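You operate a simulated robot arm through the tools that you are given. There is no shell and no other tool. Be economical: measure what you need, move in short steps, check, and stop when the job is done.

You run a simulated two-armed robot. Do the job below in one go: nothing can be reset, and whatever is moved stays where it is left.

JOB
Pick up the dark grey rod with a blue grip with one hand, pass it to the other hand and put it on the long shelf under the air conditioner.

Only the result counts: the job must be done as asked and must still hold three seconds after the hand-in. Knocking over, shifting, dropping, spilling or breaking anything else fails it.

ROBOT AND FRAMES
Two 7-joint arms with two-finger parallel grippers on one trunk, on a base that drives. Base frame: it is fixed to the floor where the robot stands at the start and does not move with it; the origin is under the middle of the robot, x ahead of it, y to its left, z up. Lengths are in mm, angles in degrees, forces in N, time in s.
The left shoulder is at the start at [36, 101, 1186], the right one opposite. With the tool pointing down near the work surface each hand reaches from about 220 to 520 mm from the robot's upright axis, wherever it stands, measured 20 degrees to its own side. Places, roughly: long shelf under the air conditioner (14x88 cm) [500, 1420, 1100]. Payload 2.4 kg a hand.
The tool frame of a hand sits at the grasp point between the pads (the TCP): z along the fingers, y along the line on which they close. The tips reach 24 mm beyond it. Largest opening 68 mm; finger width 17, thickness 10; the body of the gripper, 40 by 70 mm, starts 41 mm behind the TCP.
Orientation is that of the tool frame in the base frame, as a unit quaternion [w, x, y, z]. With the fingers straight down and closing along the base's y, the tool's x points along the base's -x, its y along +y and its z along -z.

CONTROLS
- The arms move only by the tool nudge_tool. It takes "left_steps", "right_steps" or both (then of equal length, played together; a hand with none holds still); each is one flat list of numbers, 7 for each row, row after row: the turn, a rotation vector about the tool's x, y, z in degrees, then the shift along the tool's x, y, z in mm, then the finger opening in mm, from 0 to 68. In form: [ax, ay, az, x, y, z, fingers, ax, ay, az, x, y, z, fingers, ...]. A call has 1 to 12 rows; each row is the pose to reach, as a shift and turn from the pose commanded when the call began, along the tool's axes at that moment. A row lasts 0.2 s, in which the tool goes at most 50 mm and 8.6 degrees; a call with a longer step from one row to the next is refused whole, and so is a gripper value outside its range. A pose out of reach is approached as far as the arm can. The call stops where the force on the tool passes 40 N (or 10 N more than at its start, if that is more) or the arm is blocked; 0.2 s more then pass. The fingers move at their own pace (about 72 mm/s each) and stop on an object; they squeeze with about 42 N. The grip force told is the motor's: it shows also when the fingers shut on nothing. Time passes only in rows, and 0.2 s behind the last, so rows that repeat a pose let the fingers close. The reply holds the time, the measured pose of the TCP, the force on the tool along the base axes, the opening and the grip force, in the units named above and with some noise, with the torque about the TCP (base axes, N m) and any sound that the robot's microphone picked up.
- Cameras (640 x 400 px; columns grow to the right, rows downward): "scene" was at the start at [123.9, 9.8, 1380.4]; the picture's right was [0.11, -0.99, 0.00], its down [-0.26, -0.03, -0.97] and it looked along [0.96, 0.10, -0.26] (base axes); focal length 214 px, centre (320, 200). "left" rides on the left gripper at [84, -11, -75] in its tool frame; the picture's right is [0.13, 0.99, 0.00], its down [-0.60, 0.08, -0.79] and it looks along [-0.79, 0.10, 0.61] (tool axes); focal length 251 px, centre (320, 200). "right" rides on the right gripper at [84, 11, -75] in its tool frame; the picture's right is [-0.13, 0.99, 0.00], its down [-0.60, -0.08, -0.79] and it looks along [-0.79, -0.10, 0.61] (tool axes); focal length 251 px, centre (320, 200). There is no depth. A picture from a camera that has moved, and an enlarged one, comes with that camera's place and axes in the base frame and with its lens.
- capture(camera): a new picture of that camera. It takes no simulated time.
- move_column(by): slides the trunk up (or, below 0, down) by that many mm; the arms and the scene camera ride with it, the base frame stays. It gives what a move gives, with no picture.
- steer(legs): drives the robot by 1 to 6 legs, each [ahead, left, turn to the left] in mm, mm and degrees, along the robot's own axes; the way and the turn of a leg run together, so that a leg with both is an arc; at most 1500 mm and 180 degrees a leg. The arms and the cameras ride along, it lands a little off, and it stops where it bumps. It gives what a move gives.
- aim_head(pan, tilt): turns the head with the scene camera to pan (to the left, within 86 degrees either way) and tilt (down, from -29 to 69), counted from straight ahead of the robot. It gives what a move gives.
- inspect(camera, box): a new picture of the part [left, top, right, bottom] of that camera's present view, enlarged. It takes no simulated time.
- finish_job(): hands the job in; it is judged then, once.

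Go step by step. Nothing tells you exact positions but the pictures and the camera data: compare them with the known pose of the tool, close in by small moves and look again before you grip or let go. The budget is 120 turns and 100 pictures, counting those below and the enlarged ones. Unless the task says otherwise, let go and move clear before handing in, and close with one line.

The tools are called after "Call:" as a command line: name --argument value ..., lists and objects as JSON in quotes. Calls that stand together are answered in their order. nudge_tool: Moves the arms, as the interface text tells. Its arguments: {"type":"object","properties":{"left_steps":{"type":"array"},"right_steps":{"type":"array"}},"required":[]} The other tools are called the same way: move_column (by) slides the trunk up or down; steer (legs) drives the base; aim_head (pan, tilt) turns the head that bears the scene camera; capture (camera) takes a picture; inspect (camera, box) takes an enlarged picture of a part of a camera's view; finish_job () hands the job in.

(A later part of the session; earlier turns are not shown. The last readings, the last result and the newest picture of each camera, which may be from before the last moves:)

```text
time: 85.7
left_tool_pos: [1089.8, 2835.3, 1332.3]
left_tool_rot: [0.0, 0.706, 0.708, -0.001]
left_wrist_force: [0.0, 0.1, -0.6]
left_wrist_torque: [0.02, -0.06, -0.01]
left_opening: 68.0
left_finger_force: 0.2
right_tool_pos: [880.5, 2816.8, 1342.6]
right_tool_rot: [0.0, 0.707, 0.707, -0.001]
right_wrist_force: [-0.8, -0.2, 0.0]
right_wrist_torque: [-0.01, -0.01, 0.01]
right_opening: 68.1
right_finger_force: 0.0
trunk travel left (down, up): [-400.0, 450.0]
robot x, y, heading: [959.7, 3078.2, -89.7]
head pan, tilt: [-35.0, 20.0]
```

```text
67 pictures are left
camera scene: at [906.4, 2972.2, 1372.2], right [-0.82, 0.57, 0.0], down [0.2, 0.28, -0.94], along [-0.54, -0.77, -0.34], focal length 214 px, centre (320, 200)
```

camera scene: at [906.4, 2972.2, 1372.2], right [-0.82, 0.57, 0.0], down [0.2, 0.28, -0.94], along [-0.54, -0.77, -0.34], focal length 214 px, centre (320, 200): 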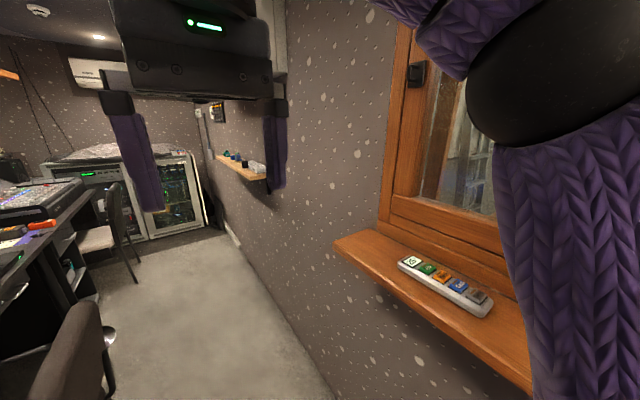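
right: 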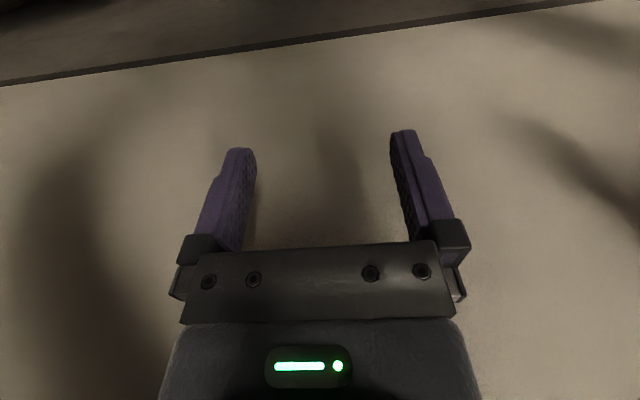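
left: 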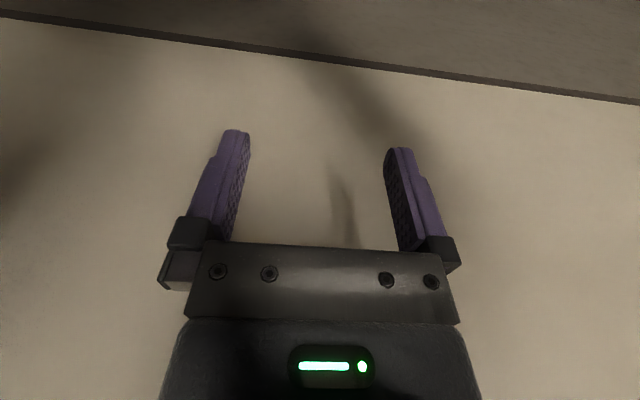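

I zoom on the far desk/shelf region for the rod.

Call:
inspect --camera "scene" --box '[0, 150, 150, 270]'

Call:
inspect --camera "scene" --box '[180, 90, 290, 200]'

Call:
aim_head --pan 35 --tilt 20

Call:
inspect --camera "scene" --box '[80, 140, 400, 340]'

Call:
inspect --camera "scene" --box '[480, 60, 640, 220]'

```text
3.33 times, centred on (75, 210) of scene
camera zoom: at [906.4, 2972.2, 1372.2], right [-0.82, 0.57, 0.0], down [0.2, 0.28, -0.94], along [-0.54, -0.77, -0.34], focal length 715 px, centre (1137, 167)
```

zoom: 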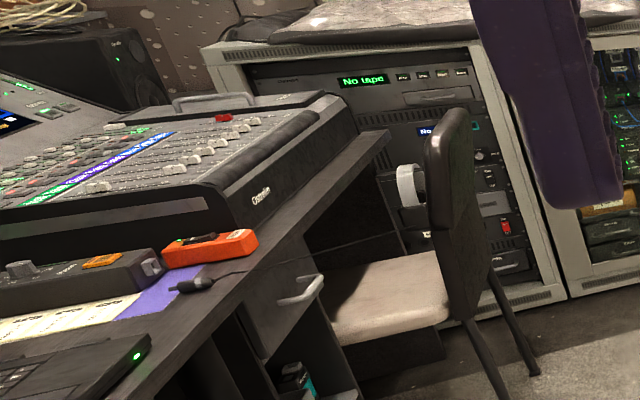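

```text
3.64 times, centred on (235, 145) of scene
camera zoom: at [906.4, 2972.2, 1372.2], right [-0.82, 0.57, 0.0], down [0.2, 0.28, -0.94], along [-0.54, -0.77, -0.34], focal length 780 px, centre (629, 400)
```

zoom: 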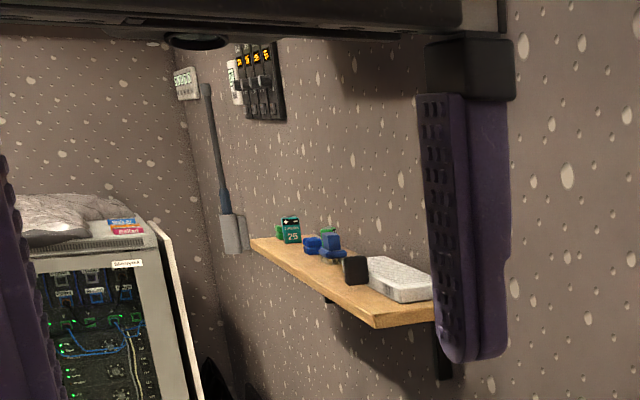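

```text
time: 87.1
left_tool_pos: [1090.0, 2836.5, 1330.6]
left_tool_rot: [0.0, 0.706, 0.708, 0.0]
left_wrist_force: [0.4, -0.2, -0.1]
left_wrist_torque: [-0.02, 0.03, 0.0]
left_opening: 68.0
left_finger_force: 0.1
right_tool_pos: [879.2, 2815.8, 1342.6]
right_tool_rot: [0.0, 0.707, 0.707, 0.0]
right_wrist_force: [-0.5, 0.8, -0.7]
right_wrist_torque: [-0.01, -0.03, -0.01]
right_opening: 68.1
right_finger_force: 0.1
trunk travel left (down, up): [-400.0, 450.0]
robot x, y, heading: [960.8, 3080.9, -90.0]
head pan, tilt: [35.0, 20.0]
```

```text
2.00 times, centred on (240, 240) of scene
camera zoom: at [1013.2, 2972.2, 1372.2], right [-0.82, -0.57, 0.0], down [-0.2, 0.28, -0.94], along [0.54, -0.77, -0.34], focal length 429 px, centre (480, 120)
```

zoom: 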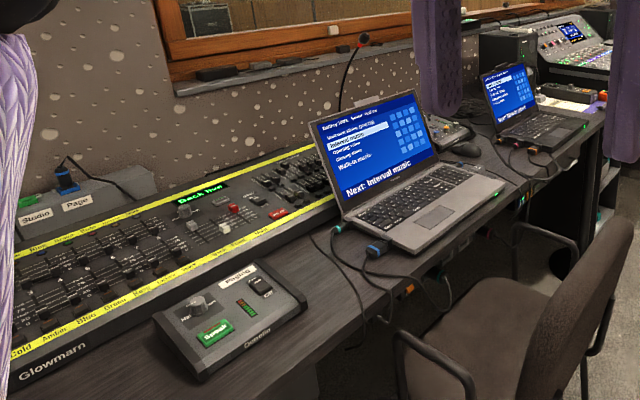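

```text
2.50 times, centred on (560, 140) of scene
camera zoom: at [1013.2, 2972.2, 1372.2], right [-0.82, -0.57, 0.0], down [-0.2, 0.28, -0.94], along [0.54, -0.77, -0.34], focal length 536 px, centre (-280, 350)
```

zoom: 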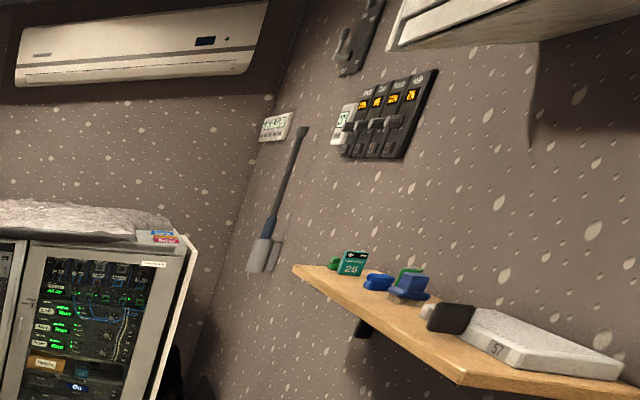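

Found it: on the right wall beyond the shelf, a dark grey rod with a blue grip stands in a small grey wall holder. I drive closer to see it well.

Call:
steer --legs '[[1300, -20, 0]]'

Call:
aim_head --pan -30 --tilt 15

Call:
capture --camera "scene"

```text
time: 93.5
left_tool_pos: [1085.0, 1553.8, 1331.8]
left_tool_rot: [0.0, 0.701, 0.713, -0.001]
left_wrist_force: [0.5, -0.4, 0.5]
left_wrist_torque: [-0.02, -0.01, 0.0]
left_opening: 68.0
left_finger_force: 0.1
right_tool_pos: [875.9, 1529.8, 1341.6]
right_tool_rot: [0.0, 0.701, 0.713, 0.0]
right_wrist_force: [0.8, 0.1, -0.5]
right_wrist_torque: [0.0, -0.01, 0.0]
right_opening: 68.3
right_finger_force: 0.0
trunk travel left (down, up): [-400.0, 450.0]
robot x, y, heading: [952.4, 1799.1, -88.8]
head pan, tilt: [35.0, 20.0]
```

```text
time: 94.9
left_tool_pos: [1085.1, 1553.1, 1330.3]
left_tool_rot: [0.0, 0.702, 0.713, 0.0]
left_wrist_force: [0.9, -0.6, 0.4]
left_wrist_torque: [0.0, 0.0, -0.01]
left_opening: 68.3
left_finger_force: 0.0
right_tool_pos: [876.0, 1528.7, 1342.6]
right_tool_rot: [0.0, 0.701, 0.713, 0.0]
right_wrist_force: [-0.4, -0.6, -1.4]
right_wrist_torque: [-0.05, -0.01, 0.04]
right_opening: 68.2
right_finger_force: 0.1
trunk travel left (down, up): [-400.0, 450.0]
robot x, y, heading: [950.7, 1798.4, -89.0]
head pan, tilt: [-30.0, 15.0]
```

```text
62 pictures are left
camera scene: at [905.9, 1681.9, 1380.3], right [-0.87, 0.48, 0.0], down [0.13, 0.23, -0.97], along [-0.47, -0.84, -0.26], focal length 214 px, centre (320, 200)
```

scene: 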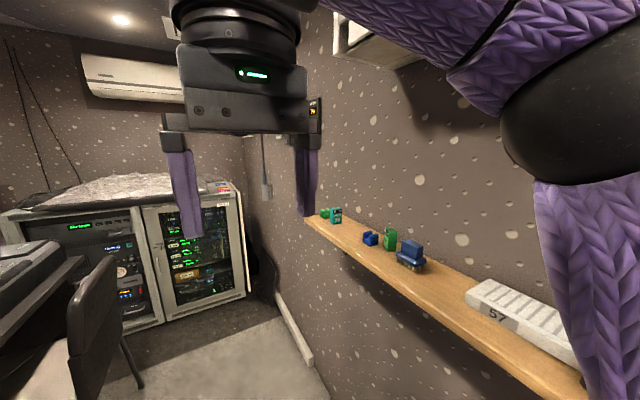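

The rod holder is partly hidden behind my gripper; shelf items: battery, blue blocks, green thing, blue brush, and a white strip. I go on past the shelf towards the rod.

Call:
steer --legs '[[800, 0, -1]]'

Call:
aim_head --pan -45 --tilt 15

Call:
capture --camera "scene"

```text
time: 99.1
left_tool_pos: [1090.8, 766.5, 1332.0]
left_tool_rot: [0.0, 0.704, 0.71, 0.0]
left_wrist_force: [0.4, -0.1, 0.7]
left_wrist_torque: [-0.03, 0.03, -0.02]
left_opening: 68.0
left_finger_force: 0.1
right_tool_pos: [881.6, 742.9, 1342.8]
right_tool_rot: [0.0, 0.704, 0.71, 0.001]
right_wrist_force: [0.2, -0.1, -0.1]
right_wrist_torque: [0.0, -0.01, -0.02]
right_opening: 67.9
right_finger_force: 0.1
trunk travel left (down, up): [-400.0, 450.0]
robot x, y, heading: [962.3, 1007.2, -89.7]
head pan, tilt: [-30.0, 15.0]
```

```text
time: 99.9
left_tool_pos: [1092.6, 765.3, 1331.8]
left_tool_rot: [0.0, 0.704, 0.71, 0.0]
left_wrist_force: [0.1, 0.1, -0.3]
left_wrist_torque: [-0.03, 0.02, 0.0]
left_opening: 68.0
left_finger_force: 0.0
right_tool_pos: [881.1, 744.5, 1343.2]
right_tool_rot: [-0.001, 0.705, 0.709, 0.0]
right_wrist_force: [-0.7, -0.1, -0.2]
right_wrist_torque: [-0.02, 0.0, -0.01]
right_opening: 67.9
right_finger_force: 0.1
trunk travel left (down, up): [-400.0, 450.0]
robot x, y, heading: [959.7, 1007.8, -89.4]
head pan, tilt: [-45.0, 15.0]
```

```text
61 pictures are left
camera scene: at [895.0, 910.4, 1380.3], right [-0.71, 0.7, 0.0], down [0.18, 0.18, -0.97], along [-0.68, -0.69, -0.26], focal length 214 px, centre (320, 200)
```

scene: 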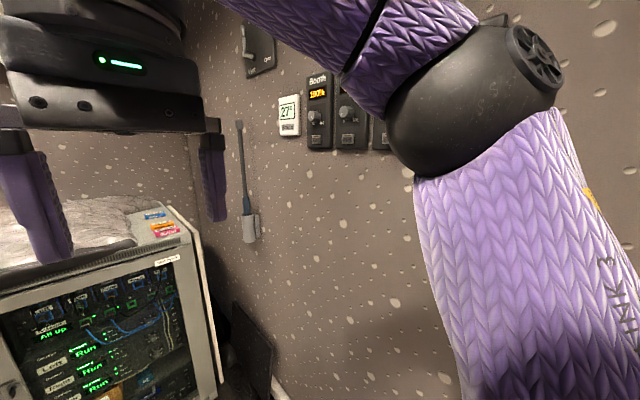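

The rod stands at about x≈465, y≈10, z≈1000–1460 in its wall holder; the rack corner is near y≈-160. I turn to face the wall and slide along to y≈230.

Call:
steer --legs '[[0, 0, -90], [0, 770, 0]]'

Call:
aim_head --pan 25 --tilt 15

Call:
capture --camera "scene"

```text
time: 107.9
left_tool_pos: [688.0, 119.6, 1331.4]
left_tool_rot: [-0.001, 1.0, -0.013, 0.0]
left_wrist_force: [0.1, -0.6, -0.4]
left_wrist_torque: [-0.02, 0.0, 0.0]
left_opening: 68.0
left_finger_force: 0.0
right_tool_pos: [674.9, 330.0, 1342.1]
right_tool_rot: [-0.001, 1.0, -0.015, 0.001]
right_wrist_force: [-0.2, 0.2, 0.2]
right_wrist_torque: [0.01, 0.01, 0.02]
right_opening: 68.1
right_finger_force: 0.0
trunk travel left (down, up): [-400.0, 450.0]
robot x, y, heading: [937.2, 240.9, 178.2]
head pan, tilt: [-45.0, 15.0]
```

```text
time: 109.3
left_tool_pos: [688.9, 120.4, 1332.2]
left_tool_rot: [0.0, 1.0, -0.015, -0.001]
left_wrist_force: [0.5, -0.8, 0.3]
left_wrist_torque: [0.01, 0.02, -0.01]
left_opening: 68.1
left_finger_force: 0.1
right_tool_pos: [674.0, 329.0, 1343.0]
right_tool_rot: [0.0, 1.0, -0.015, -0.001]
right_wrist_force: [-0.7, 0.5, -0.1]
right_wrist_torque: [-0.01, -0.03, 0.02]
right_opening: 68.1
right_finger_force: 0.0
trunk travel left (down, up): [-400.0, 450.0]
robot x, y, heading: [937.5, 241.0, 178.2]
head pan, tilt: [25.0, 15.0]
```

```text
60 pictures are left
camera scene: at [818.6, 205.4, 1380.3], right [-0.4, 0.92, 0.0], down [0.24, 0.1, -0.97], along [-0.89, -0.38, -0.26], focal length 214 px, centre (320, 200)
```

scene: 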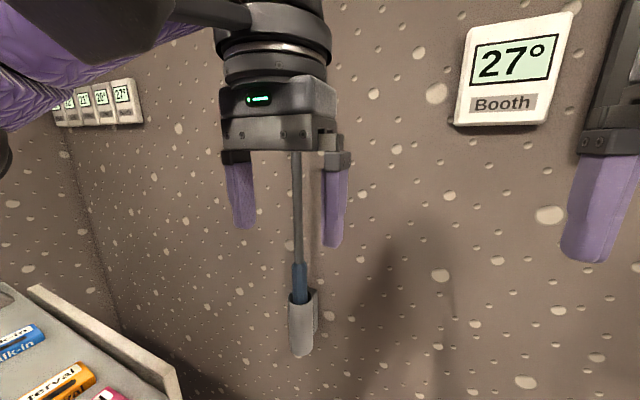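

The rod is at about (475, 14), shaft z≈1145–1460, blue grip above a holder whose mouth is at z≈1062. I swing the left hand to point its fingers at the wall, staying ~100 mm off the rod.

Call:
nudge_tool --left_steps '[0, -8, 0, -9, 8, 0, 68, 0, -16, 0, -18, 16, 0, 68, 0, -24, 0, -27, 24, 0, 68, 0, -32, 0, -36, 32, 0, 68, 0, -40, 0, -45, 40, 0, 68, 0, -48, 0, -54, 48, 0, 68, 0, -56, 0, -63, 56, 0, 68, 0, -64, 0, -72, 64, 0, 68, 0, -72, 0, -81, 72, 0, 68, 0, -80, 0, -90, 80, 0, 68, 0, -88, 0, -100, 90, 0, 68, 0, -90, 0, -108, 98, 0, 68]'

Call:
capture --camera "scene"

Call:
capture --camera "left"

```text
time: 112.0
left_tool_pos: [577.5, 25.2, 1333.3]
left_tool_rot: [0.011, -0.706, 0.011, 0.708]
left_wrist_force: [-0.9, 0.0, -1.2]
left_wrist_torque: [0.04, 0.01, -0.01]
left_opening: 67.9
left_finger_force: 0.0
right_tool_pos: [673.8, 329.1, 1342.1]
right_tool_rot: [0.0, 1.0, -0.015, 0.0]
right_wrist_force: [-0.6, -0.7, 0.2]
right_wrist_torque: [0.03, 0.0, 0.01]
right_opening: 68.0
right_finger_force: 0.1
trunk travel left (down, up): [-400.0, 450.0]
robot x, y, heading: [935.2, 240.3, 178.2]
head pan, tilt: [25.0, 15.0]
```

```text
59 pictures are left
camera scene: at [818.6, 205.2, 1380.3], right [-0.4, 0.92, 0.0], down [0.24, 0.1, -0.97], along [-0.89, -0.38, -0.26], focal length 214 px, centre (320, 200)
```

scene: 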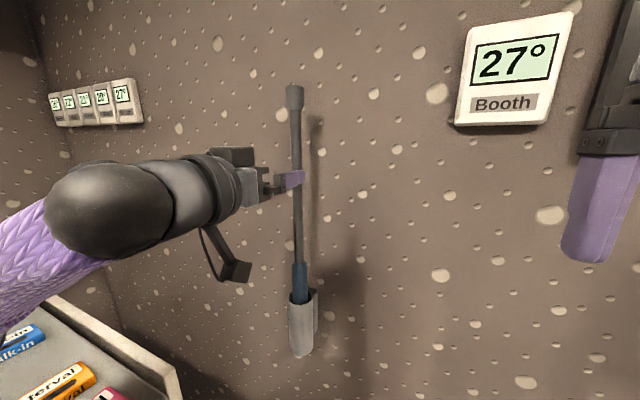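

```text
58 pictures are left
camera left: at [653.5, 32.8, 1247.7], right [-0.03, -0.99, -0.13], down [0.79, -0.1, 0.6], along [-0.61, -0.08, 0.79], focal length 251 px, centre (320, 200)
```

left: 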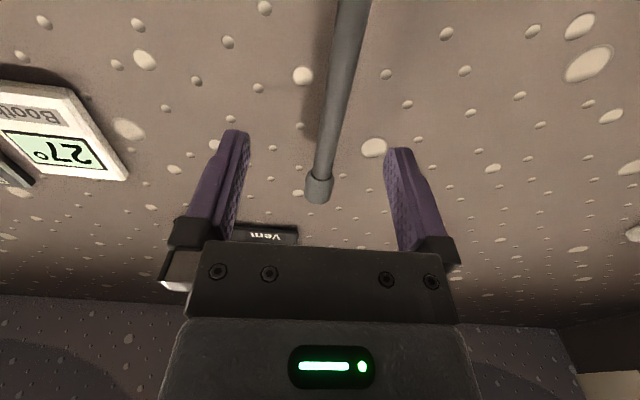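

The left hand now points at the wall, 25 mm side-offset from the rod (rod at x≈475, y≈13, top z≈1473). I raise to z≈1400, centre, and move in around the shaft.

Call:
nudge_tool --left_steps '[0, 0, 0, -34, 8, 0, 68, 0, 0, 0, -67, 15, 0, 68, 0, 0, 0, -67, 15, 30, 68, 0, 0, 0, -67, 15, 60, 68]'

Call:
capture --camera "left"

Call:
capture --camera "scene"

```text
time: 113.0
left_tool_pos: [515.3, 10.8, 1399.0]
left_tool_rot: [-0.01, 0.707, -0.01, -0.707]
left_wrist_force: [-0.8, 0.9, 0.3]
left_wrist_torque: [-0.02, 0.01, 0.0]
left_opening: 67.9
left_finger_force: 0.1
right_tool_pos: [674.3, 330.1, 1341.7]
right_tool_rot: [0.0, 1.0, -0.015, 0.0]
right_wrist_force: [0.4, -0.9, 0.3]
right_wrist_torque: [0.04, 0.03, -0.01]
right_opening: 68.1
right_finger_force: 0.0
trunk travel left (down, up): [-400.0, 450.0]
robot x, y, heading: [937.0, 241.6, 178.2]
head pan, tilt: [25.0, 15.0]
```

```text
57 pictures are left
camera left: at [591.0, 19.3, 1314.1], right [-0.03, -0.99, -0.13], down [0.79, -0.1, 0.6], along [-0.61, -0.09, 0.79], focal length 251 px, centre (320, 200)
```

left: 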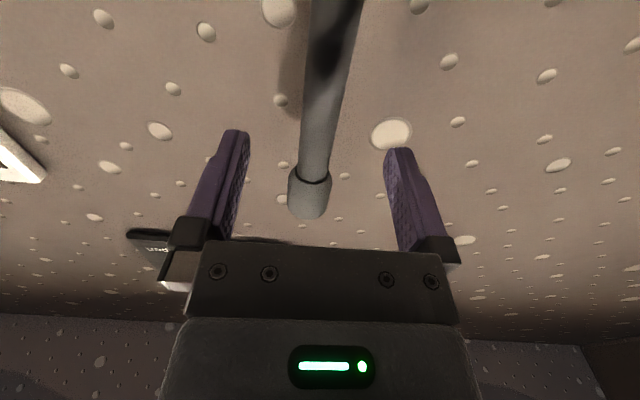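

```text
56 pictures are left
camera scene: at [818.3, 205.4, 1380.3], right [-0.4, 0.92, 0.0], down [0.24, 0.1, -0.97], along [-0.89, -0.38, -0.26], focal length 214 px, centre (320, 200)
```

scene: 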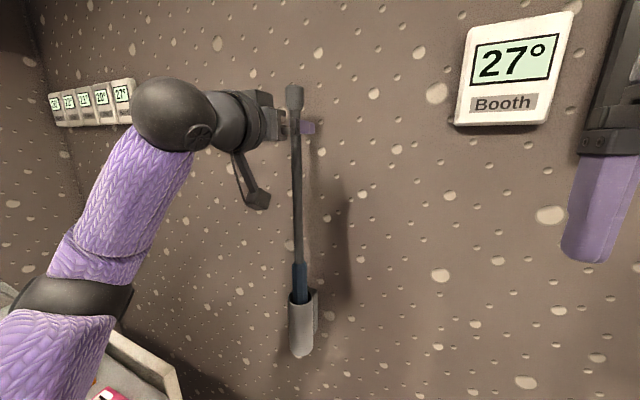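

The shaft is centred between the fingers. I go 33 mm further and close.

Call:
nudge_tool --left_steps '[0, 0, 0, 0, 0, 17, 68, 0, 0, 0, 0, 1, 34, 68, 0, 0, 0, 0, 1, 34, 40, 0, 0, 0, 0, 1, 34, 0, 0, 0, 0, 0, 1, 34, 0, 0, 0, 0, 0, 1, 34, 0]'

Call:
capture --camera "left"

```text
time: 114.3
left_tool_pos: [481.8, 11.5, 1397.5]
left_tool_rot: [0.01, -0.707, 0.01, 0.707]
left_wrist_force: [0.5, 1.9, -0.1]
left_wrist_torque: [0.66, 0.1, -0.01]
left_opening: 17.7
left_finger_force: 36.7
right_tool_pos: [675.3, 331.2, 1342.4]
right_tool_rot: [0.0, 1.0, -0.015, 0.001]
right_wrist_force: [-0.2, 0.0, -0.5]
right_wrist_torque: [0.02, -0.02, 0.01]
right_opening: 67.9
right_finger_force: 0.1
trunk travel left (down, up): [-400.0, 450.0]
robot x, y, heading: [937.1, 240.3, 178.3]
head pan, tilt: [25.0, 15.0]
```

```text
55 pictures are left
camera left: at [557.7, 19.4, 1313.3], right [-0.03, -0.99, -0.13], down [0.79, -0.1, 0.6], along [-0.61, -0.09, 0.79], focal length 251 px, centre (320, 200)
```

left: 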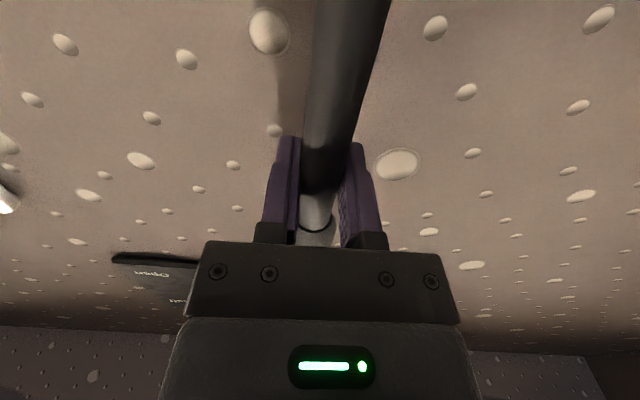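

Gripped (17.7 mm). I lift with the trunk slowly, first a bit to check forces.

Call:
move_column --by 40

Call:
capture --camera "scene"

```text
time: 115.2
left_tool_pos: [482.4, 10.8, 1437.8]
left_tool_rot: [-0.01, 0.708, -0.01, -0.706]
left_wrist_force: [0.1, 0.4, -3.1]
left_wrist_torque: [0.32, 0.01, 0.01]
left_opening: 17.9
left_finger_force: 36.0
right_tool_pos: [675.0, 329.7, 1381.8]
right_tool_rot: [0.0, 1.0, -0.014, 0.0]
right_wrist_force: [-0.4, -0.4, 0.5]
right_wrist_torque: [0.0, -0.01, -0.03]
right_opening: 68.0
right_finger_force: 0.1
trunk travel left (down, up): [-440.0, 410.0]
robot x, y, heading: [937.9, 244.8, 178.3]
head pan, tilt: [25.0, 15.0]
```

```text
54 pictures are left
camera scene: at [823.3, 205.1, 1420.5], right [-0.4, 0.92, 0.0], down [0.24, 0.1, -0.97], along [-0.89, -0.38, -0.26], focal length 214 px, centre (320, 200)
```

scene: 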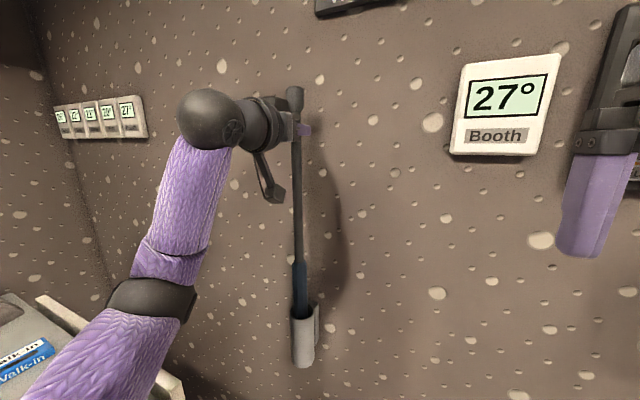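

It slides up freely (weight ~3 N). Continue lifting.

Call:
move_column --by 110

Call:
capture --camera "scene"

```text
time: 116.6
left_tool_pos: [482.9, 10.4, 1548.5]
left_tool_rot: [-0.011, 0.708, -0.009, -0.707]
left_wrist_force: [0.0, -0.3, -2.7]
left_wrist_torque: [0.32, -0.04, -0.02]
left_opening: 17.9
left_finger_force: 36.1
right_tool_pos: [673.4, 329.6, 1491.3]
right_tool_rot: [0.001, 1.0, -0.015, 0.0]
right_wrist_force: [0.0, 0.6, 0.4]
right_wrist_torque: [0.03, 0.0, 0.01]
right_opening: 67.9
right_finger_force: 0.1
trunk travel left (down, up): [-550.0, 300.0]
robot x, y, heading: [936.8, 246.9, 178.1]
head pan, tilt: [25.0, 15.0]
```

```text
53 pictures are left
camera scene: at [833.1, 204.8, 1530.9], right [-0.4, 0.92, 0.0], down [0.24, 0.1, -0.97], along [-0.89, -0.38, -0.26], focal length 214 px, centre (320, 200)
```

scene: 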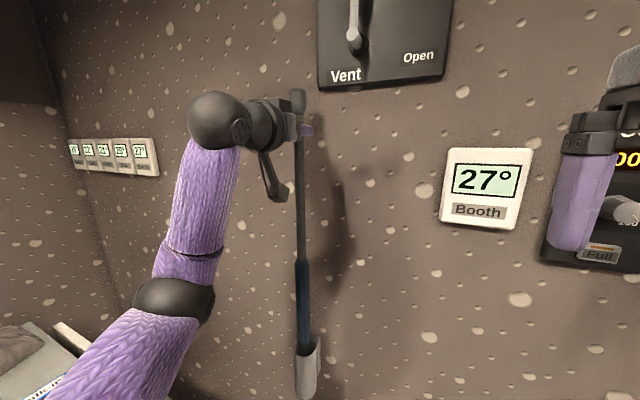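

Still in the holder a little; lift further.

Call:
move_column --by 60

Call:
capture --camera "scene"

```text
time: 117.6
left_tool_pos: [482.5, 11.3, 1608.7]
left_tool_rot: [-0.01, 0.708, -0.01, -0.706]
left_wrist_force: [-0.7, 0.2, -2.0]
left_wrist_torque: [0.35, -0.01, -0.04]
left_opening: 18.1
left_finger_force: 36.2
right_tool_pos: [675.5, 329.8, 1552.3]
right_tool_rot: [0.0, 1.0, -0.015, 0.001]
right_wrist_force: [-0.9, 0.5, -0.3]
right_wrist_torque: [-0.03, 0.01, -0.01]
right_opening: 68.2
right_finger_force: 0.0
trunk travel left (down, up): [-610.0, 240.0]
robot x, y, heading: [934.8, 239.6, 178.4]
head pan, tilt: [25.0, 15.0]
```

```text
52 pictures are left
camera scene: at [836.1, 204.7, 1591.0], right [-0.4, 0.92, 0.0], down [0.24, 0.1, -0.97], along [-0.89, -0.38, -0.26], focal length 214 px, centre (320, 200)
```

scene: 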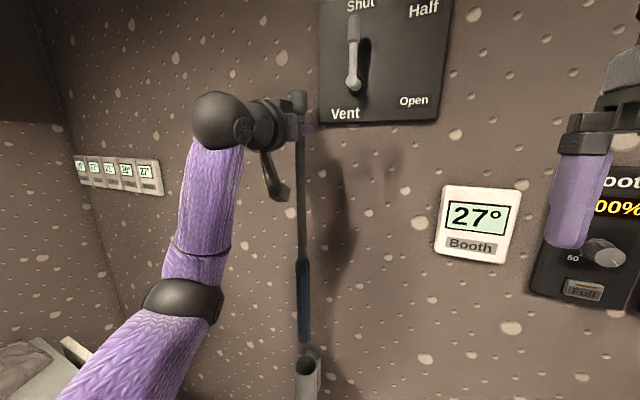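

The rod is fully out (about 555 mm long, bottom z≈1127, grip up to ≈1349). I back the hand off from the wall, then lower the trunk and shift right along the wall to open space.

Call:
nudge_tool --left_steps '[0, 0, 0, 0, 0, -25, 0, 0, 0, 0, 0, 0, -50, 0, 0, 0, 0, 0, 0, -75, 0, 0, 0, 0, 0, 0, -100, 0, 0, 0, 0, 0, 0, -120, 0]'

Call:
move_column --by -210

Call:
steer --legs '[[0, -370, 1.8]]'

Call:
aim_head --pan 10 --tilt 20

Call:
capture --camera "scene"

```text
time: 118.8
left_tool_pos: [603.4, 6.8, 1608.5]
left_tool_rot: [0.01, -0.707, 0.01, 0.707]
left_wrist_force: [0.3, 0.3, -2.5]
left_wrist_torque: [-0.32, 0.0, -0.02]
left_opening: 17.9
left_finger_force: 36.0
right_tool_pos: [675.1, 329.3, 1552.8]
right_tool_rot: [0.0, 1.0, -0.015, 0.0]
right_wrist_force: [0.4, -0.6, 0.6]
right_wrist_torque: [0.05, -0.03, 0.01]
right_opening: 67.9
right_finger_force: 0.1
trunk travel left (down, up): [-610.0, 240.0]
robot x, y, heading: [933.3, 237.7, 178.3]
head pan, tilt: [25.0, 15.0]
```

```text
time: 121.0
left_tool_pos: [604.1, 7.3, 1398.2]
left_tool_rot: [-0.009, 0.707, -0.009, -0.707]
left_wrist_force: [0.3, 1.6, -1.9]
left_wrist_torque: [0.33, 0.02, 0.0]
left_opening: 17.7
left_finger_force: 36.0
right_tool_pos: [675.1, 331.0, 1342.5]
right_tool_rot: [0.0, 1.0, -0.015, -0.001]
right_wrist_force: [-0.9, 0.6, -0.6]
right_wrist_torque: [-0.01, -0.03, 0.03]
right_opening: 67.8
right_finger_force: 0.0
trunk travel left (down, up): [-400.0, 450.0]
robot x, y, heading: [933.4, 242.0, 178.4]
head pan, tilt: [25.0, 15.0]
```

```text
time: 123.4
left_tool_pos: [615.6, 369.9, 1397.2]
left_tool_rot: [0.003, 0.707, 0.003, -0.707]
left_wrist_force: [0.2, 0.6, -3.0]
left_wrist_torque: [0.29, -0.03, -0.04]
left_opening: 17.7
left_finger_force: 36.0
right_tool_pos: [676.4, 692.7, 1341.7]
right_tool_rot: [0.001, 1.0, 0.004, 0.0]
right_wrist_force: [0.7, 0.3, -1.0]
right_wrist_torque: [-0.02, 0.01, -0.02]
right_opening: 68.1
right_finger_force: 0.1
trunk travel left (down, up): [-400.0, 450.0]
robot x, y, heading: [940.0, 615.6, -179.6]
head pan, tilt: [25.0, 15.0]
```

```text
time: 124.2
left_tool_pos: [616.0, 369.5, 1397.7]
left_tool_rot: [0.003, 0.707, 0.004, -0.707]
left_wrist_force: [-0.7, 0.4, -2.7]
left_wrist_torque: [0.01, -0.01, 0.01]
left_opening: 17.7
left_finger_force: 36.3
right_tool_pos: [675.0, 693.1, 1342.7]
right_tool_rot: [0.0, 1.0, 0.004, 0.0]
right_wrist_force: [-0.9, -0.2, -0.2]
right_wrist_torque: [0.03, 0.0, 0.01]
right_opening: 68.1
right_finger_force: 0.0
trunk travel left (down, up): [-400.0, 450.0]
robot x, y, heading: [939.1, 612.0, -179.5]
head pan, tilt: [10.0, 20.0]
```

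```text
51 pictures are left
camera scene: at [816.8, 597.3, 1372.2], right [-0.18, 0.98, 0.0], down [0.34, 0.06, -0.94], along [-0.92, -0.17, -0.34], focal length 214 px, centre (320, 200)
```

scene: 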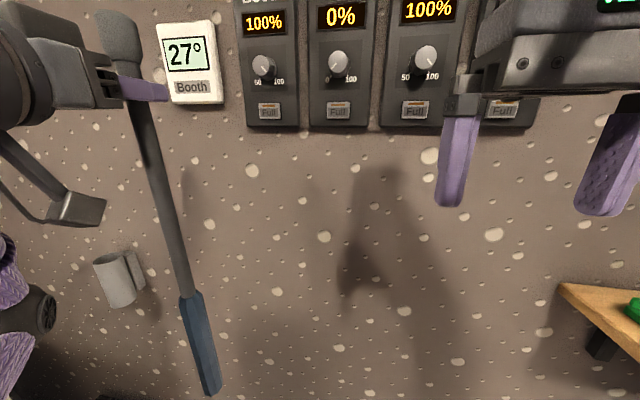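

The rod hangs vertical in the left hand at (616, 370), spanning z≈929–1473. I bring it to the robot's centre line while swinging the right hand to point forward at z≈1180 on the right side.

Call:
nudge_tool --left_steps '[0, 0, 0, 0, -18, 3, 0, 0, 0, 0, 0, -36, 6, 0, 0, 0, 0, 0, -54, 9, 0, 0, 0, 0, 0, -72, 12, 0, 0, 0, 0, 0, -90, 15, 0, 0, 0, 0, 0, -108, 18, 0, 0, 0, 0, 0, -126, 21, 0, 0, 0, 0, 0, -144, 24, 0, 0, 0, 0, 0, -162, 27, 0, 0, 0, 0, 0, -180, 30, 0, 0, 0, 0, 0, -198, 30, 0, 0, 0, 0, 0, -205, 30, 0]' --right_steps '[0, -8, 0, -7, -10, 14, 68, 0, -16, 0, -14, -20, 28, 68, 0, -24, 0, -21, -30, 42, 68, 0, -32, 0, -28, -40, 56, 68, 0, -40, 0, -35, -50, 70, 68, 0, -48, 0, -42, -60, 84, 68, 0, -56, 0, -49, -70, 98, 68, 0, -64, 0, -56, -80, 112, 68, 0, -72, 0, -63, -90, 126, 68, 0, -80, 0, -70, -100, 140, 68, 0, -88, 0, -75, -110, 154, 68, 0, -90, 0, -75, -112, 163, 68]'

Call:
capture --camera "scene"

Call:
capture --camera "right"

```text
time: 126.8
left_tool_pos: [584.3, 575.3, 1398.9]
left_tool_rot: [-0.003, -0.707, -0.004, 0.707]
left_wrist_force: [0.2, 0.1, -2.0]
left_wrist_torque: [0.01, 0.0, 0.05]
left_opening: 17.8
left_finger_force: 36.3
right_tool_pos: [550.9, 808.2, 1207.0]
right_tool_rot: [0.003, 0.739, 0.002, -0.674]
right_wrist_force: [-0.4, 0.4, -0.4]
right_wrist_torque: [-0.03, 0.0, 0.01]
right_opening: 68.0
right_finger_force: 0.0
right hand out of reach, approached as far as the arm can: row 8, 9, 10, 11, 12
trunk travel left (down, up): [-400.0, 450.0]
robot x, y, heading: [940.4, 617.3, -180.0]
head pan, tilt: [10.0, 20.0]
```

```text
50 pictures are left
camera scene: at [816.7, 597.8, 1372.2], right [-0.18, 0.98, 0.0], down [0.34, 0.06, -0.94], along [-0.92, -0.17, -0.34], focal length 214 px, centre (320, 200)
```

scene: 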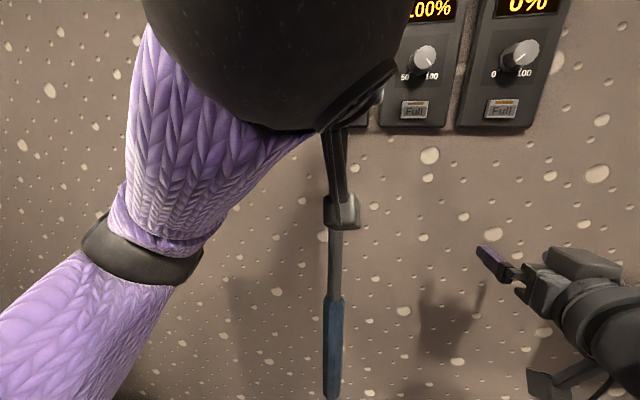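

```text
49 pictures are left
camera right: at [632.9, 798.1, 1130.9], right [0.0, -0.99, 0.13], down [0.73, 0.09, 0.67], along [-0.68, 0.1, 0.73], focal length 251 px, centre (320, 200)
```

right: 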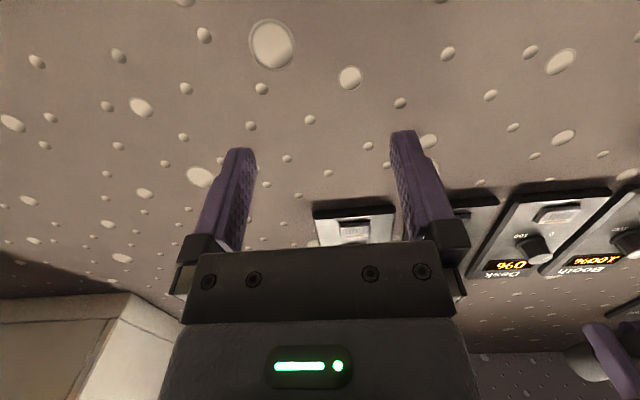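

The right hand couldn't fold back that far (stopped at 551, 808, 1207). I raise the left/rod by 60 mm and move it 35 mm forward, and likewise shift the right hand up and forward.

Call:
nudge_tool --left_steps '[0, 0, 0, -15, 0, 9, 0, 0, 0, 0, -30, 0, 18, 0, 0, 0, 0, -45, 0, 27, 0, 0, 0, 0, -60, 0, 35, 0]' --right_steps '[0, 0, 0, -15, 0, 12, 68, 0, 0, 0, -30, 0, 24, 68, 0, 0, 0, -45, 0, 37, 68, 0, 0, 0, -60, 0, 50, 68]'

```text
time: 127.8
left_tool_pos: [548.1, 572.4, 1458.6]
left_tool_rot: [0.003, 0.707, 0.003, -0.707]
left_wrist_force: [0.2, 0.3, -2.4]
left_wrist_torque: [0.01, -0.04, -0.01]
left_opening: 18.0
left_finger_force: 35.9
right_tool_pos: [491.2, 807.2, 1263.6]
right_tool_rot: [0.003, 0.739, 0.003, -0.674]
right_wrist_force: [-0.2, -0.1, 0.3]
right_wrist_torque: [0.02, 0.0, 0.0]
right_opening: 68.2
right_finger_force: 0.1
trunk travel left (down, up): [-400.0, 450.0]
robot x, y, heading: [940.9, 613.4, -179.5]
head pan, tilt: [10.0, 20.0]
```

Next I angle the right fingers 50° toward the left so it approaches the rod diagonally from the right, with the rod moved a bit forward/left (to ≈505, 545).

Call:
nudge_tool --left_steps '[0, 0, 0, 0, 5, 8, 0, 0, 0, 0, 0, 10, 16, 0, 0, 0, 0, 0, 15, 24, 0, 0, 0, 0, 0, 20, 32, 0, 0, 0, 0, 0, 27, 43, 0, 0, 0, 0, 0, 27, 43, 0, 0, 0, 0, 0, 27, 43, 0, 0, 0, 0, 0, 27, 43, 0]' --right_steps '[-7, -1, 0, 4, 19, -13, 68, -14, -2, 0, 8, 38, -26, 68, -21, -3, 0, 12, 58, -39, 68, -28, -4, 0, 16, 77, -52, 68, -35, -5, 0, 20, 96, -65, 68, -42, -5, 0, 25, 115, -78, 68, -49, -5, 0, 29, 135, -91, 68, -50, -5, 0, 33, 154, -104, 68]'

Call:
capture --camera "right"

Call:
capture --camera "scene"

```text
time: 129.6
left_tool_pos: [506.1, 544.9, 1457.3]
left_tool_rot: [-0.004, -0.707, -0.003, 0.707]
left_wrist_force: [0.0, -0.9, -2.9]
left_wrist_torque: [-0.02, -0.02, -0.01]
left_opening: 17.7
left_finger_force: 36.0
right_tool_pos: [599.1, 651.3, 1238.4]
right_tool_rot: [-0.316, -0.639, -0.287, 0.64]
right_wrist_force: [-0.5, -0.3, -0.1]
right_wrist_torque: [-0.01, -0.02, -0.02]
right_opening: 67.8
right_finger_force: 0.0
trunk travel left (down, up): [-400.0, 450.0]
robot x, y, heading: [941.3, 616.3, -179.5]
head pan, tilt: [10.0, 20.0]
```

```text
48 pictures are left
camera right: at [656.1, 699.7, 1155.2], right [0.76, -0.63, 0.16], down [0.44, 0.68, 0.59], along [-0.48, -0.38, 0.79], focal length 251 px, centre (320, 200)
```

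right: 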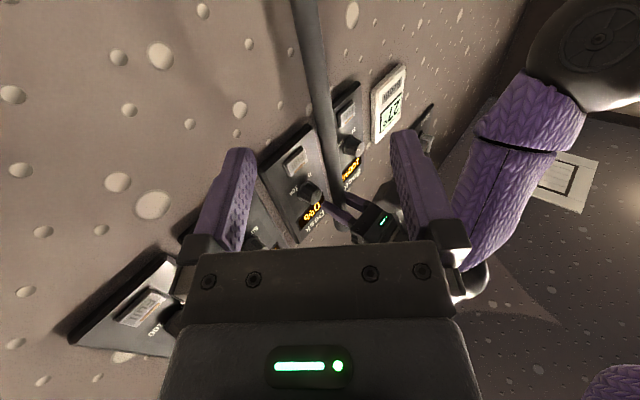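

```text
47 pictures are left
camera scene: at [816.6, 597.3, 1372.1], right [-0.18, 0.98, 0.0], down [0.34, 0.06, -0.94], along [-0.92, -0.17, -0.34], focal length 214 px, centre (320, 200)
```

scene: 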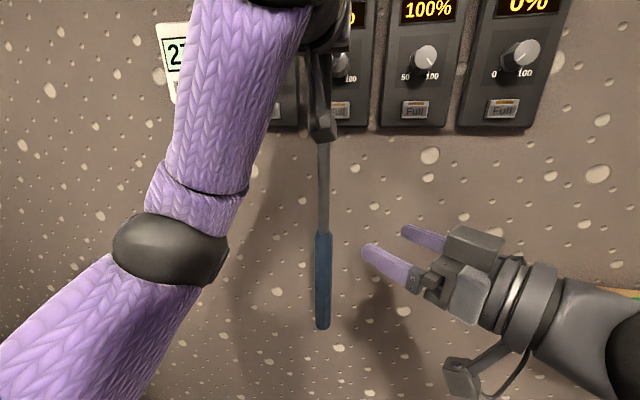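

Alignment is good: rod is 141 mm ahead of the right TCP, ~7 mm to the tool's -y. I advance 105 mm and check.

Call:
nudge_tool --right_steps '[0, 0, 0, 0, -4, 35, 68, 0, 0, 0, 0, -7, 70, 68, 0, 0, 0, 0, -7, 105, 68]'

Call:
capture --camera "right"

Call:
capture --camera "scene"

```text
time: 130.4
left_tool_pos: [506.3, 545.9, 1457.3]
left_tool_rot: [-0.003, -0.707, -0.003, 0.707]
left_wrist_force: [0.0, 0.3, -2.3]
left_wrist_torque: [0.02, -0.03, 0.01]
left_opening: 17.7
left_finger_force: 36.2
right_tool_pos: [524.2, 575.7, 1241.7]
right_tool_rot: [-0.314, -0.639, -0.287, 0.64]
right_wrist_force: [0.0, -0.2, -0.9]
right_wrist_torque: [-0.01, 0.0, 0.02]
right_opening: 68.3
right_finger_force: 0.0
trunk travel left (down, up): [-400.0, 450.0]
robot x, y, heading: [938.7, 613.3, -179.8]
head pan, tilt: [10.0, 20.0]
```

```text
46 pictures are left
camera right: at [582.2, 623.9, 1157.4], right [0.76, -0.63, 0.16], down [0.44, 0.68, 0.59], along [-0.48, -0.38, 0.79], focal length 251 px, centre (320, 200)
```

right: 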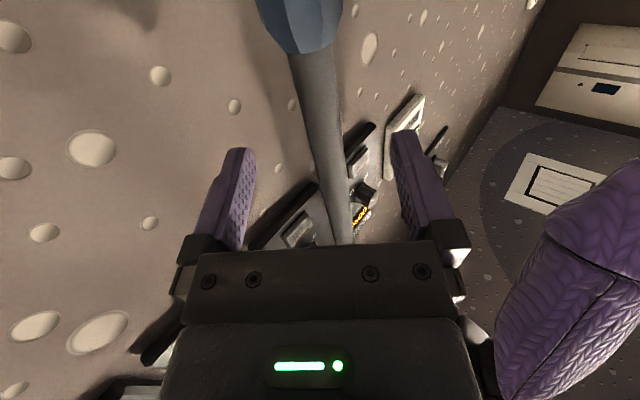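

```text
45 pictures are left
camera scene: at [816.4, 597.1, 1372.1], right [-0.18, 0.98, 0.0], down [0.34, 0.06, -0.94], along [-0.92, -0.17, -0.34], focal length 214 px, centre (320, 200)
```

scene: 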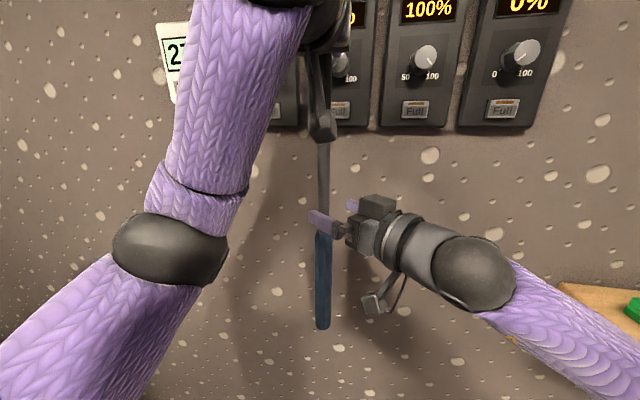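

The rod is within the right finger mouth. I advance the last 34 mm and close.

Call:
nudge_tool --right_steps '[0, 0, 0, 0, 2, 17, 68, 0, 0, 0, 0, 4, 34, 68, 0, 0, 0, 0, 4, 34, 68, 0, 0, 0, 0, 4, 34, 30, 0, 0, 0, 0, 4, 34, 0, 0, 0, 0, 0, 4, 34, 0, 0, 0, 0, 0, 4, 34, 0]'

Call:
capture --camera "right"

```text
time: 132.0
left_tool_pos: [506.8, 546.5, 1457.9]
left_tool_rot: [-0.003, -0.707, -0.003, 0.707]
left_wrist_force: [3.2, -0.4, 0.3]
left_wrist_torque: [-0.34, -1.06, -0.03]
left_opening: 17.7
left_finger_force: 35.9
right_tool_pos: [508.4, 547.6, 1242.7]
right_tool_rot: [-0.314, -0.639, -0.287, 0.641]
right_wrist_force: [-2.7, 0.4, 0.0]
right_wrist_torque: [0.45, 0.38, 0.07]
right_opening: 18.3
right_finger_force: 36.1
trunk travel left (down, up): [-400.0, 450.0]
robot x, y, heading: [935.6, 613.9, -179.6]
head pan, tilt: [10.0, 20.0]
```

```text
44 pictures are left
camera right: at [565.4, 595.0, 1158.9], right [0.76, -0.63, 0.16], down [0.44, 0.68, 0.59], along [-0.48, -0.38, 0.79], focal length 251 px, centre (320, 200)
```

right: 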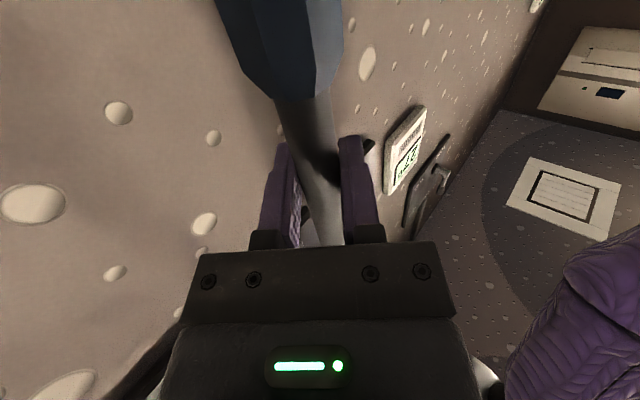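

Both hands hold the rod. I open the left hand and back it off.

Call:
nudge_tool --left_steps '[0, 0, 0, 0, 0, 0, 40, 0, 0, 0, 0, 0, 0, 68, 0, 0, 0, 0, 0, 0, 68, 0, 0, 0, 0, 0, -25, 68, 0, 0, 0, 0, 0, -50, 68, 0, 0, 0, 0, 20, -75, 68, 0, 0, 0, 0, 50, -95, 68, 0, 0, 0, 0, 80, -95, 68, 0, 0, 0, 0, 110, -95, 68, 0, 0, 0, 0, 150, -95, 68, 0, 0, 0, 0, 190, -95, 68, 0, 0, 0, 0, 200, -95, 68]'

Call:
capture --camera "scene"

```text
time: 134.6
left_tool_pos: [603.9, 346.8, 1458.7]
left_tool_rot: [-0.002, -0.707, -0.002, 0.707]
left_wrist_force: [0.6, -0.1, -0.3]
left_wrist_torque: [0.01, -0.02, -0.03]
left_opening: 68.0
left_finger_force: 0.1
right_tool_pos: [508.9, 547.0, 1243.0]
right_tool_rot: [-0.315, -0.639, -0.286, 0.641]
right_wrist_force: [0.1, -0.9, -0.2]
right_wrist_torque: [0.07, 0.05, -0.04]
right_opening: 17.8
right_finger_force: 36.1
trunk travel left (down, up): [-400.0, 450.0]
robot x, y, heading: [939.1, 616.2, -179.8]
head pan, tilt: [10.0, 20.0]
```

```text
43 pictures are left
camera scene: at [816.7, 597.3, 1372.2], right [-0.18, 0.98, 0.0], down [0.34, 0.06, -0.94], along [-0.92, -0.17, -0.34], focal length 214 px, centre (320, 200)
```

scene: 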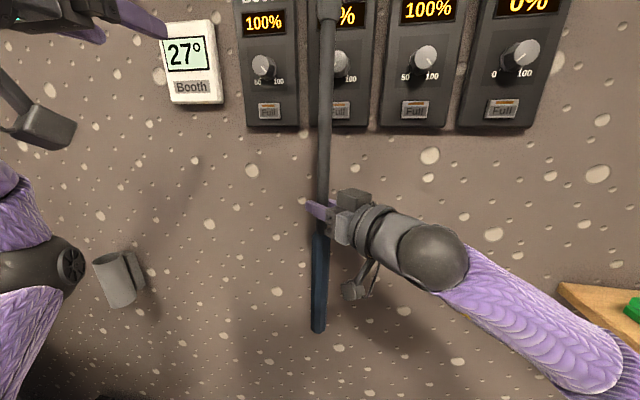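

The right hand holds the rod alone. I turn the right fingers to point left (-y), back off the wall a bit, and shift the left hand further out of the way.

Call:
nudge_tool --left_steps '[0, 0, 0, 0, 20, 0, 68, 0, 0, 0, 0, 40, 0, 68, 0, 0, 0, 0, 60, 0, 68, 0, 0, 0, 0, 80, 0, 68, 0, 0, 0, 0, 100, 0, 68, 0, 0, 0, 0, 110, 0, 68]' --right_steps '[-7, 0, 0, 0, 5, -5, 0, -14, 0, 0, 0, 10, -10, 0, -21, 0, 0, 0, 15, -15, 0, -28, 0, 0, 0, 20, -20, 0, -34, 0, 0, 0, 26, -23, 0, -40, 0, 0, 0, 31, -26, 0]'

```text
time: 136.0
left_tool_pos: [604.5, 236.3, 1457.1]
left_tool_rot: [-0.004, -0.707, -0.003, 0.707]
left_wrist_force: [-0.4, -0.2, 0.4]
left_wrist_torque: [0.01, -0.01, -0.01]
left_opening: 67.8
left_finger_force: 0.0
right_tool_pos: [549.3, 548.4, 1241.6]
right_tool_rot: [0.515, 0.493, 0.489, -0.503]
right_wrist_force: [0.7, 0.6, 0.2]
right_wrist_torque: [0.0, 0.04, 0.0]
right_opening: 18.1
right_finger_force: 36.1
right hand out of reach, approached as far as the arm can: row 3
trunk travel left (down, up): [-400.0, 450.0]
robot x, y, heading: [942.0, 614.8, -179.8]
head pan, tilt: [10.0, 20.0]
```

Now pitch the right hand down 90°, swinging the rod's grip end towards the shelf side.

Call:
nudge_tool --right_steps '[0, 8, 0, 0, 0, 0, 0, 0, 16, 0, 0, 0, 0, 0, 0, 24, 0, 0, 0, 0, 0, 0, 32, 0, 0, 0, 0, 0, 0, 40, 0, 0, 0, 0, 0, 0, 48, 0, 0, 0, 0, 0, 0, 56, 0, 0, 0, 0, 0, 0, 64, 0, 0, 0, 0, 0, 0, 72, 0, 0, 0, 0, 0, 0, 80, 0, 0, 0, 0, 0, 0, 88, 0, 0, 0, 0, 0, 0, 90, 0, 0, 0, 0, 0]'

Call:
capture --camera "scene"

```text
time: 138.6
left_tool_pos: [604.1, 235.9, 1458.4]
left_tool_rot: [0.003, 0.707, 0.005, -0.707]
left_wrist_force: [1.1, 0.7, 0.0]
left_wrist_torque: [-0.03, -0.01, 0.0]
left_opening: 68.0
left_finger_force: 0.0
right_tool_pos: [660.1, 516.9, 1215.4]
right_tool_rot: [0.065, 0.706, 0.705, -0.014]
right_wrist_force: [-0.3, 0.4, -1.9]
right_wrist_torque: [-0.09, 0.03, 0.04]
right_opening: 17.8
right_finger_force: 36.6
right hand out of reach, approached as far as the arm can: row 7, 8, 9, 10, 11, 12
trunk travel left (down, up): [-400.0, 450.0]
robot x, y, heading: [938.7, 615.2, -179.3]
head pan, tilt: [10.0, 20.0]
```

```text
42 pictures are left
camera scene: at [839.4, 550.8, 1374.3], right [-0.67, 0.74, 0.0], down [0.24, 0.22, -0.95], along [-0.7, -0.64, -0.32], focal length 214 px, centre (320, 200)
```

scene: 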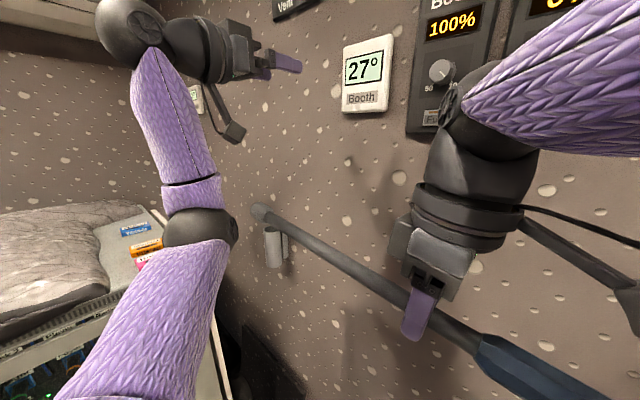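

The right hand now points nearly straight down with the rod horizontal (TCP 660, 517, 1215), but it is too near my body/head. I extend it forward and right, levelling it.

Call:
nudge_tool --right_steps '[0, 0, 0, 0, -20, -5, 0, 0, 0, 0, 15, -40, -10, 0, 1, 1, 0, 40, -60, -15, 0, 1, 2, 0, 70, -80, -20, 0, 2, 3, 0, 100, -100, -25, 0, 3, 4, 0, 130, -120, -25, 0, 3, 5, 0, 160, -120, -25, 0, 4, 6, 0, 190, -120, -25, 0, 4, 6.4, 0, 210, -120, -25, 0, 4, 6.4, 0, 230, -120, -25, 0]'

Call:
aim_head --pan -25 --tilt 20

Call:
capture --camera "scene"

```text
time: 140.8
left_tool_pos: [604.2, 235.9, 1458.6]
left_tool_rot: [0.003, 0.707, 0.003, -0.707]
left_wrist_force: [-1.0, -1.1, -0.7]
left_wrist_torque: [-0.02, 0.0, 0.01]
left_opening: 68.1
left_finger_force: 0.0
right_tool_pos: [675.8, 570.1, 1094.9]
right_tool_rot: [0.009, 0.7, 0.714, -0.015]
right_wrist_force: [-0.5, -0.4, -2.2]
right_wrist_torque: [-0.06, 0.0, 0.05]
right_opening: 17.8
right_finger_force: 36.4
right hand out of reach, approached as far as the arm can: row 1, 2, 3, 4, 5, 6, 7, 8, 9, 10
trunk travel left (down, up): [-400.0, 450.0]
robot x, y, heading: [939.9, 613.2, -179.8]
head pan, tilt: [10.0, 20.0]
```

```text
time: 141.8
left_tool_pos: [604.9, 236.6, 1457.7]
left_tool_rot: [-0.003, -0.707, -0.003, 0.707]
left_wrist_force: [-0.2, -0.6, 0.6]
left_wrist_torque: [-0.02, -0.01, 0.01]
left_opening: 67.9
left_finger_force: 0.0
right_tool_pos: [676.5, 570.9, 1094.1]
right_tool_rot: [0.01, 0.7, 0.714, -0.012]
right_wrist_force: [-0.2, -0.4, -3.3]
right_wrist_torque: [-0.07, 0.04, 0.04]
right_opening: 18.1
right_finger_force: 36.1
trunk travel left (down, up): [-400.0, 450.0]
robot x, y, heading: [939.2, 615.1, -179.7]
head pan, tilt: [-25.0, 20.0]
```

```text
41 pictures are left
camera scene: at [860.0, 535.8, 1364.1], right [-0.85, 0.53, 0.0], down [0.22, 0.36, -0.91], along [-0.48, -0.77, -0.42], focal length 214 px, centre (320, 200)
```

scene: 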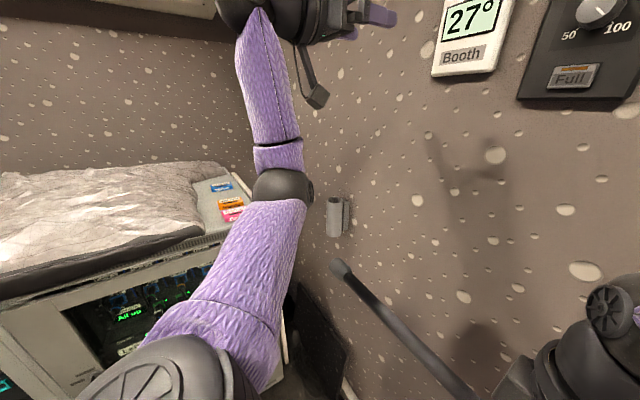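

The right arm is at its wrist limit in this heading; if the robot faces along the wall (-y) this rod orientation becomes natural for the arm. I shift to +y a bit and turn left 60°.

Call:
steer --legs '[[0, -250, 0], [0, 0, 60]]'

Call:
aim_head --pan 0 --tilt 40

Call:
capture --camera "scene"

```text
time: 146.2
left_tool_pos: [1089.6, 383.8, 1458.0]
left_tool_rot: [0.351, 0.614, 0.351, -0.614]
left_wrist_force: [0.6, 0.0, -0.1]
left_wrist_torque: [-0.01, 0.01, 0.02]
left_opening: 67.9
left_finger_force: 0.0
right_tool_pos: [839.5, 617.3, 1092.9]
right_tool_rot: [0.016, 0.259, 0.966, -0.005]
right_wrist_force: [-0.2, -0.9, -2.9]
right_wrist_torque: [-0.03, -0.07, 0.0]
right_opening: 17.9
right_finger_force: 36.3
trunk travel left (down, up): [-400.0, 450.0]
robot x, y, heading: [941.1, 865.4, -120.6]
head pan, tilt: [-25.0, 20.0]
```

```text
time: 147.1
left_tool_pos: [1089.0, 383.1, 1457.8]
left_tool_rot: [-0.35, -0.614, -0.351, 0.614]
left_wrist_force: [-0.3, -0.5, -0.9]
left_wrist_torque: [0.03, 0.01, 0.01]
left_opening: 67.8
left_finger_force: 0.1
right_tool_pos: [840.1, 619.0, 1092.8]
right_tool_rot: [0.019, 0.26, 0.965, 0.0]
right_wrist_force: [0.0, -0.7, -3.5]
right_wrist_torque: [0.0, -0.09, 0.02]
right_opening: 18.1
right_finger_force: 37.0
trunk travel left (down, up): [-400.0, 450.0]
robot x, y, heading: [938.5, 867.5, -120.5]
head pan, tilt: [0.0, 40.0]
```

```text
40 pictures are left
camera scene: at [949.4, 756.4, 1344.8], right [-0.95, -0.31, 0.0], down [-0.19, 0.58, -0.8], along [0.24, -0.76, -0.61], focal length 214 px, centre (320, 200)
```

scene: 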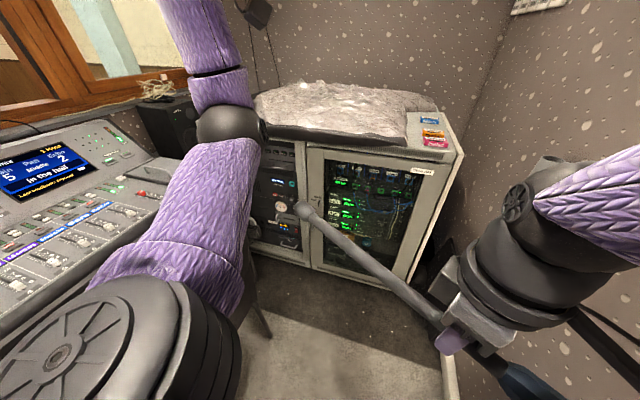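

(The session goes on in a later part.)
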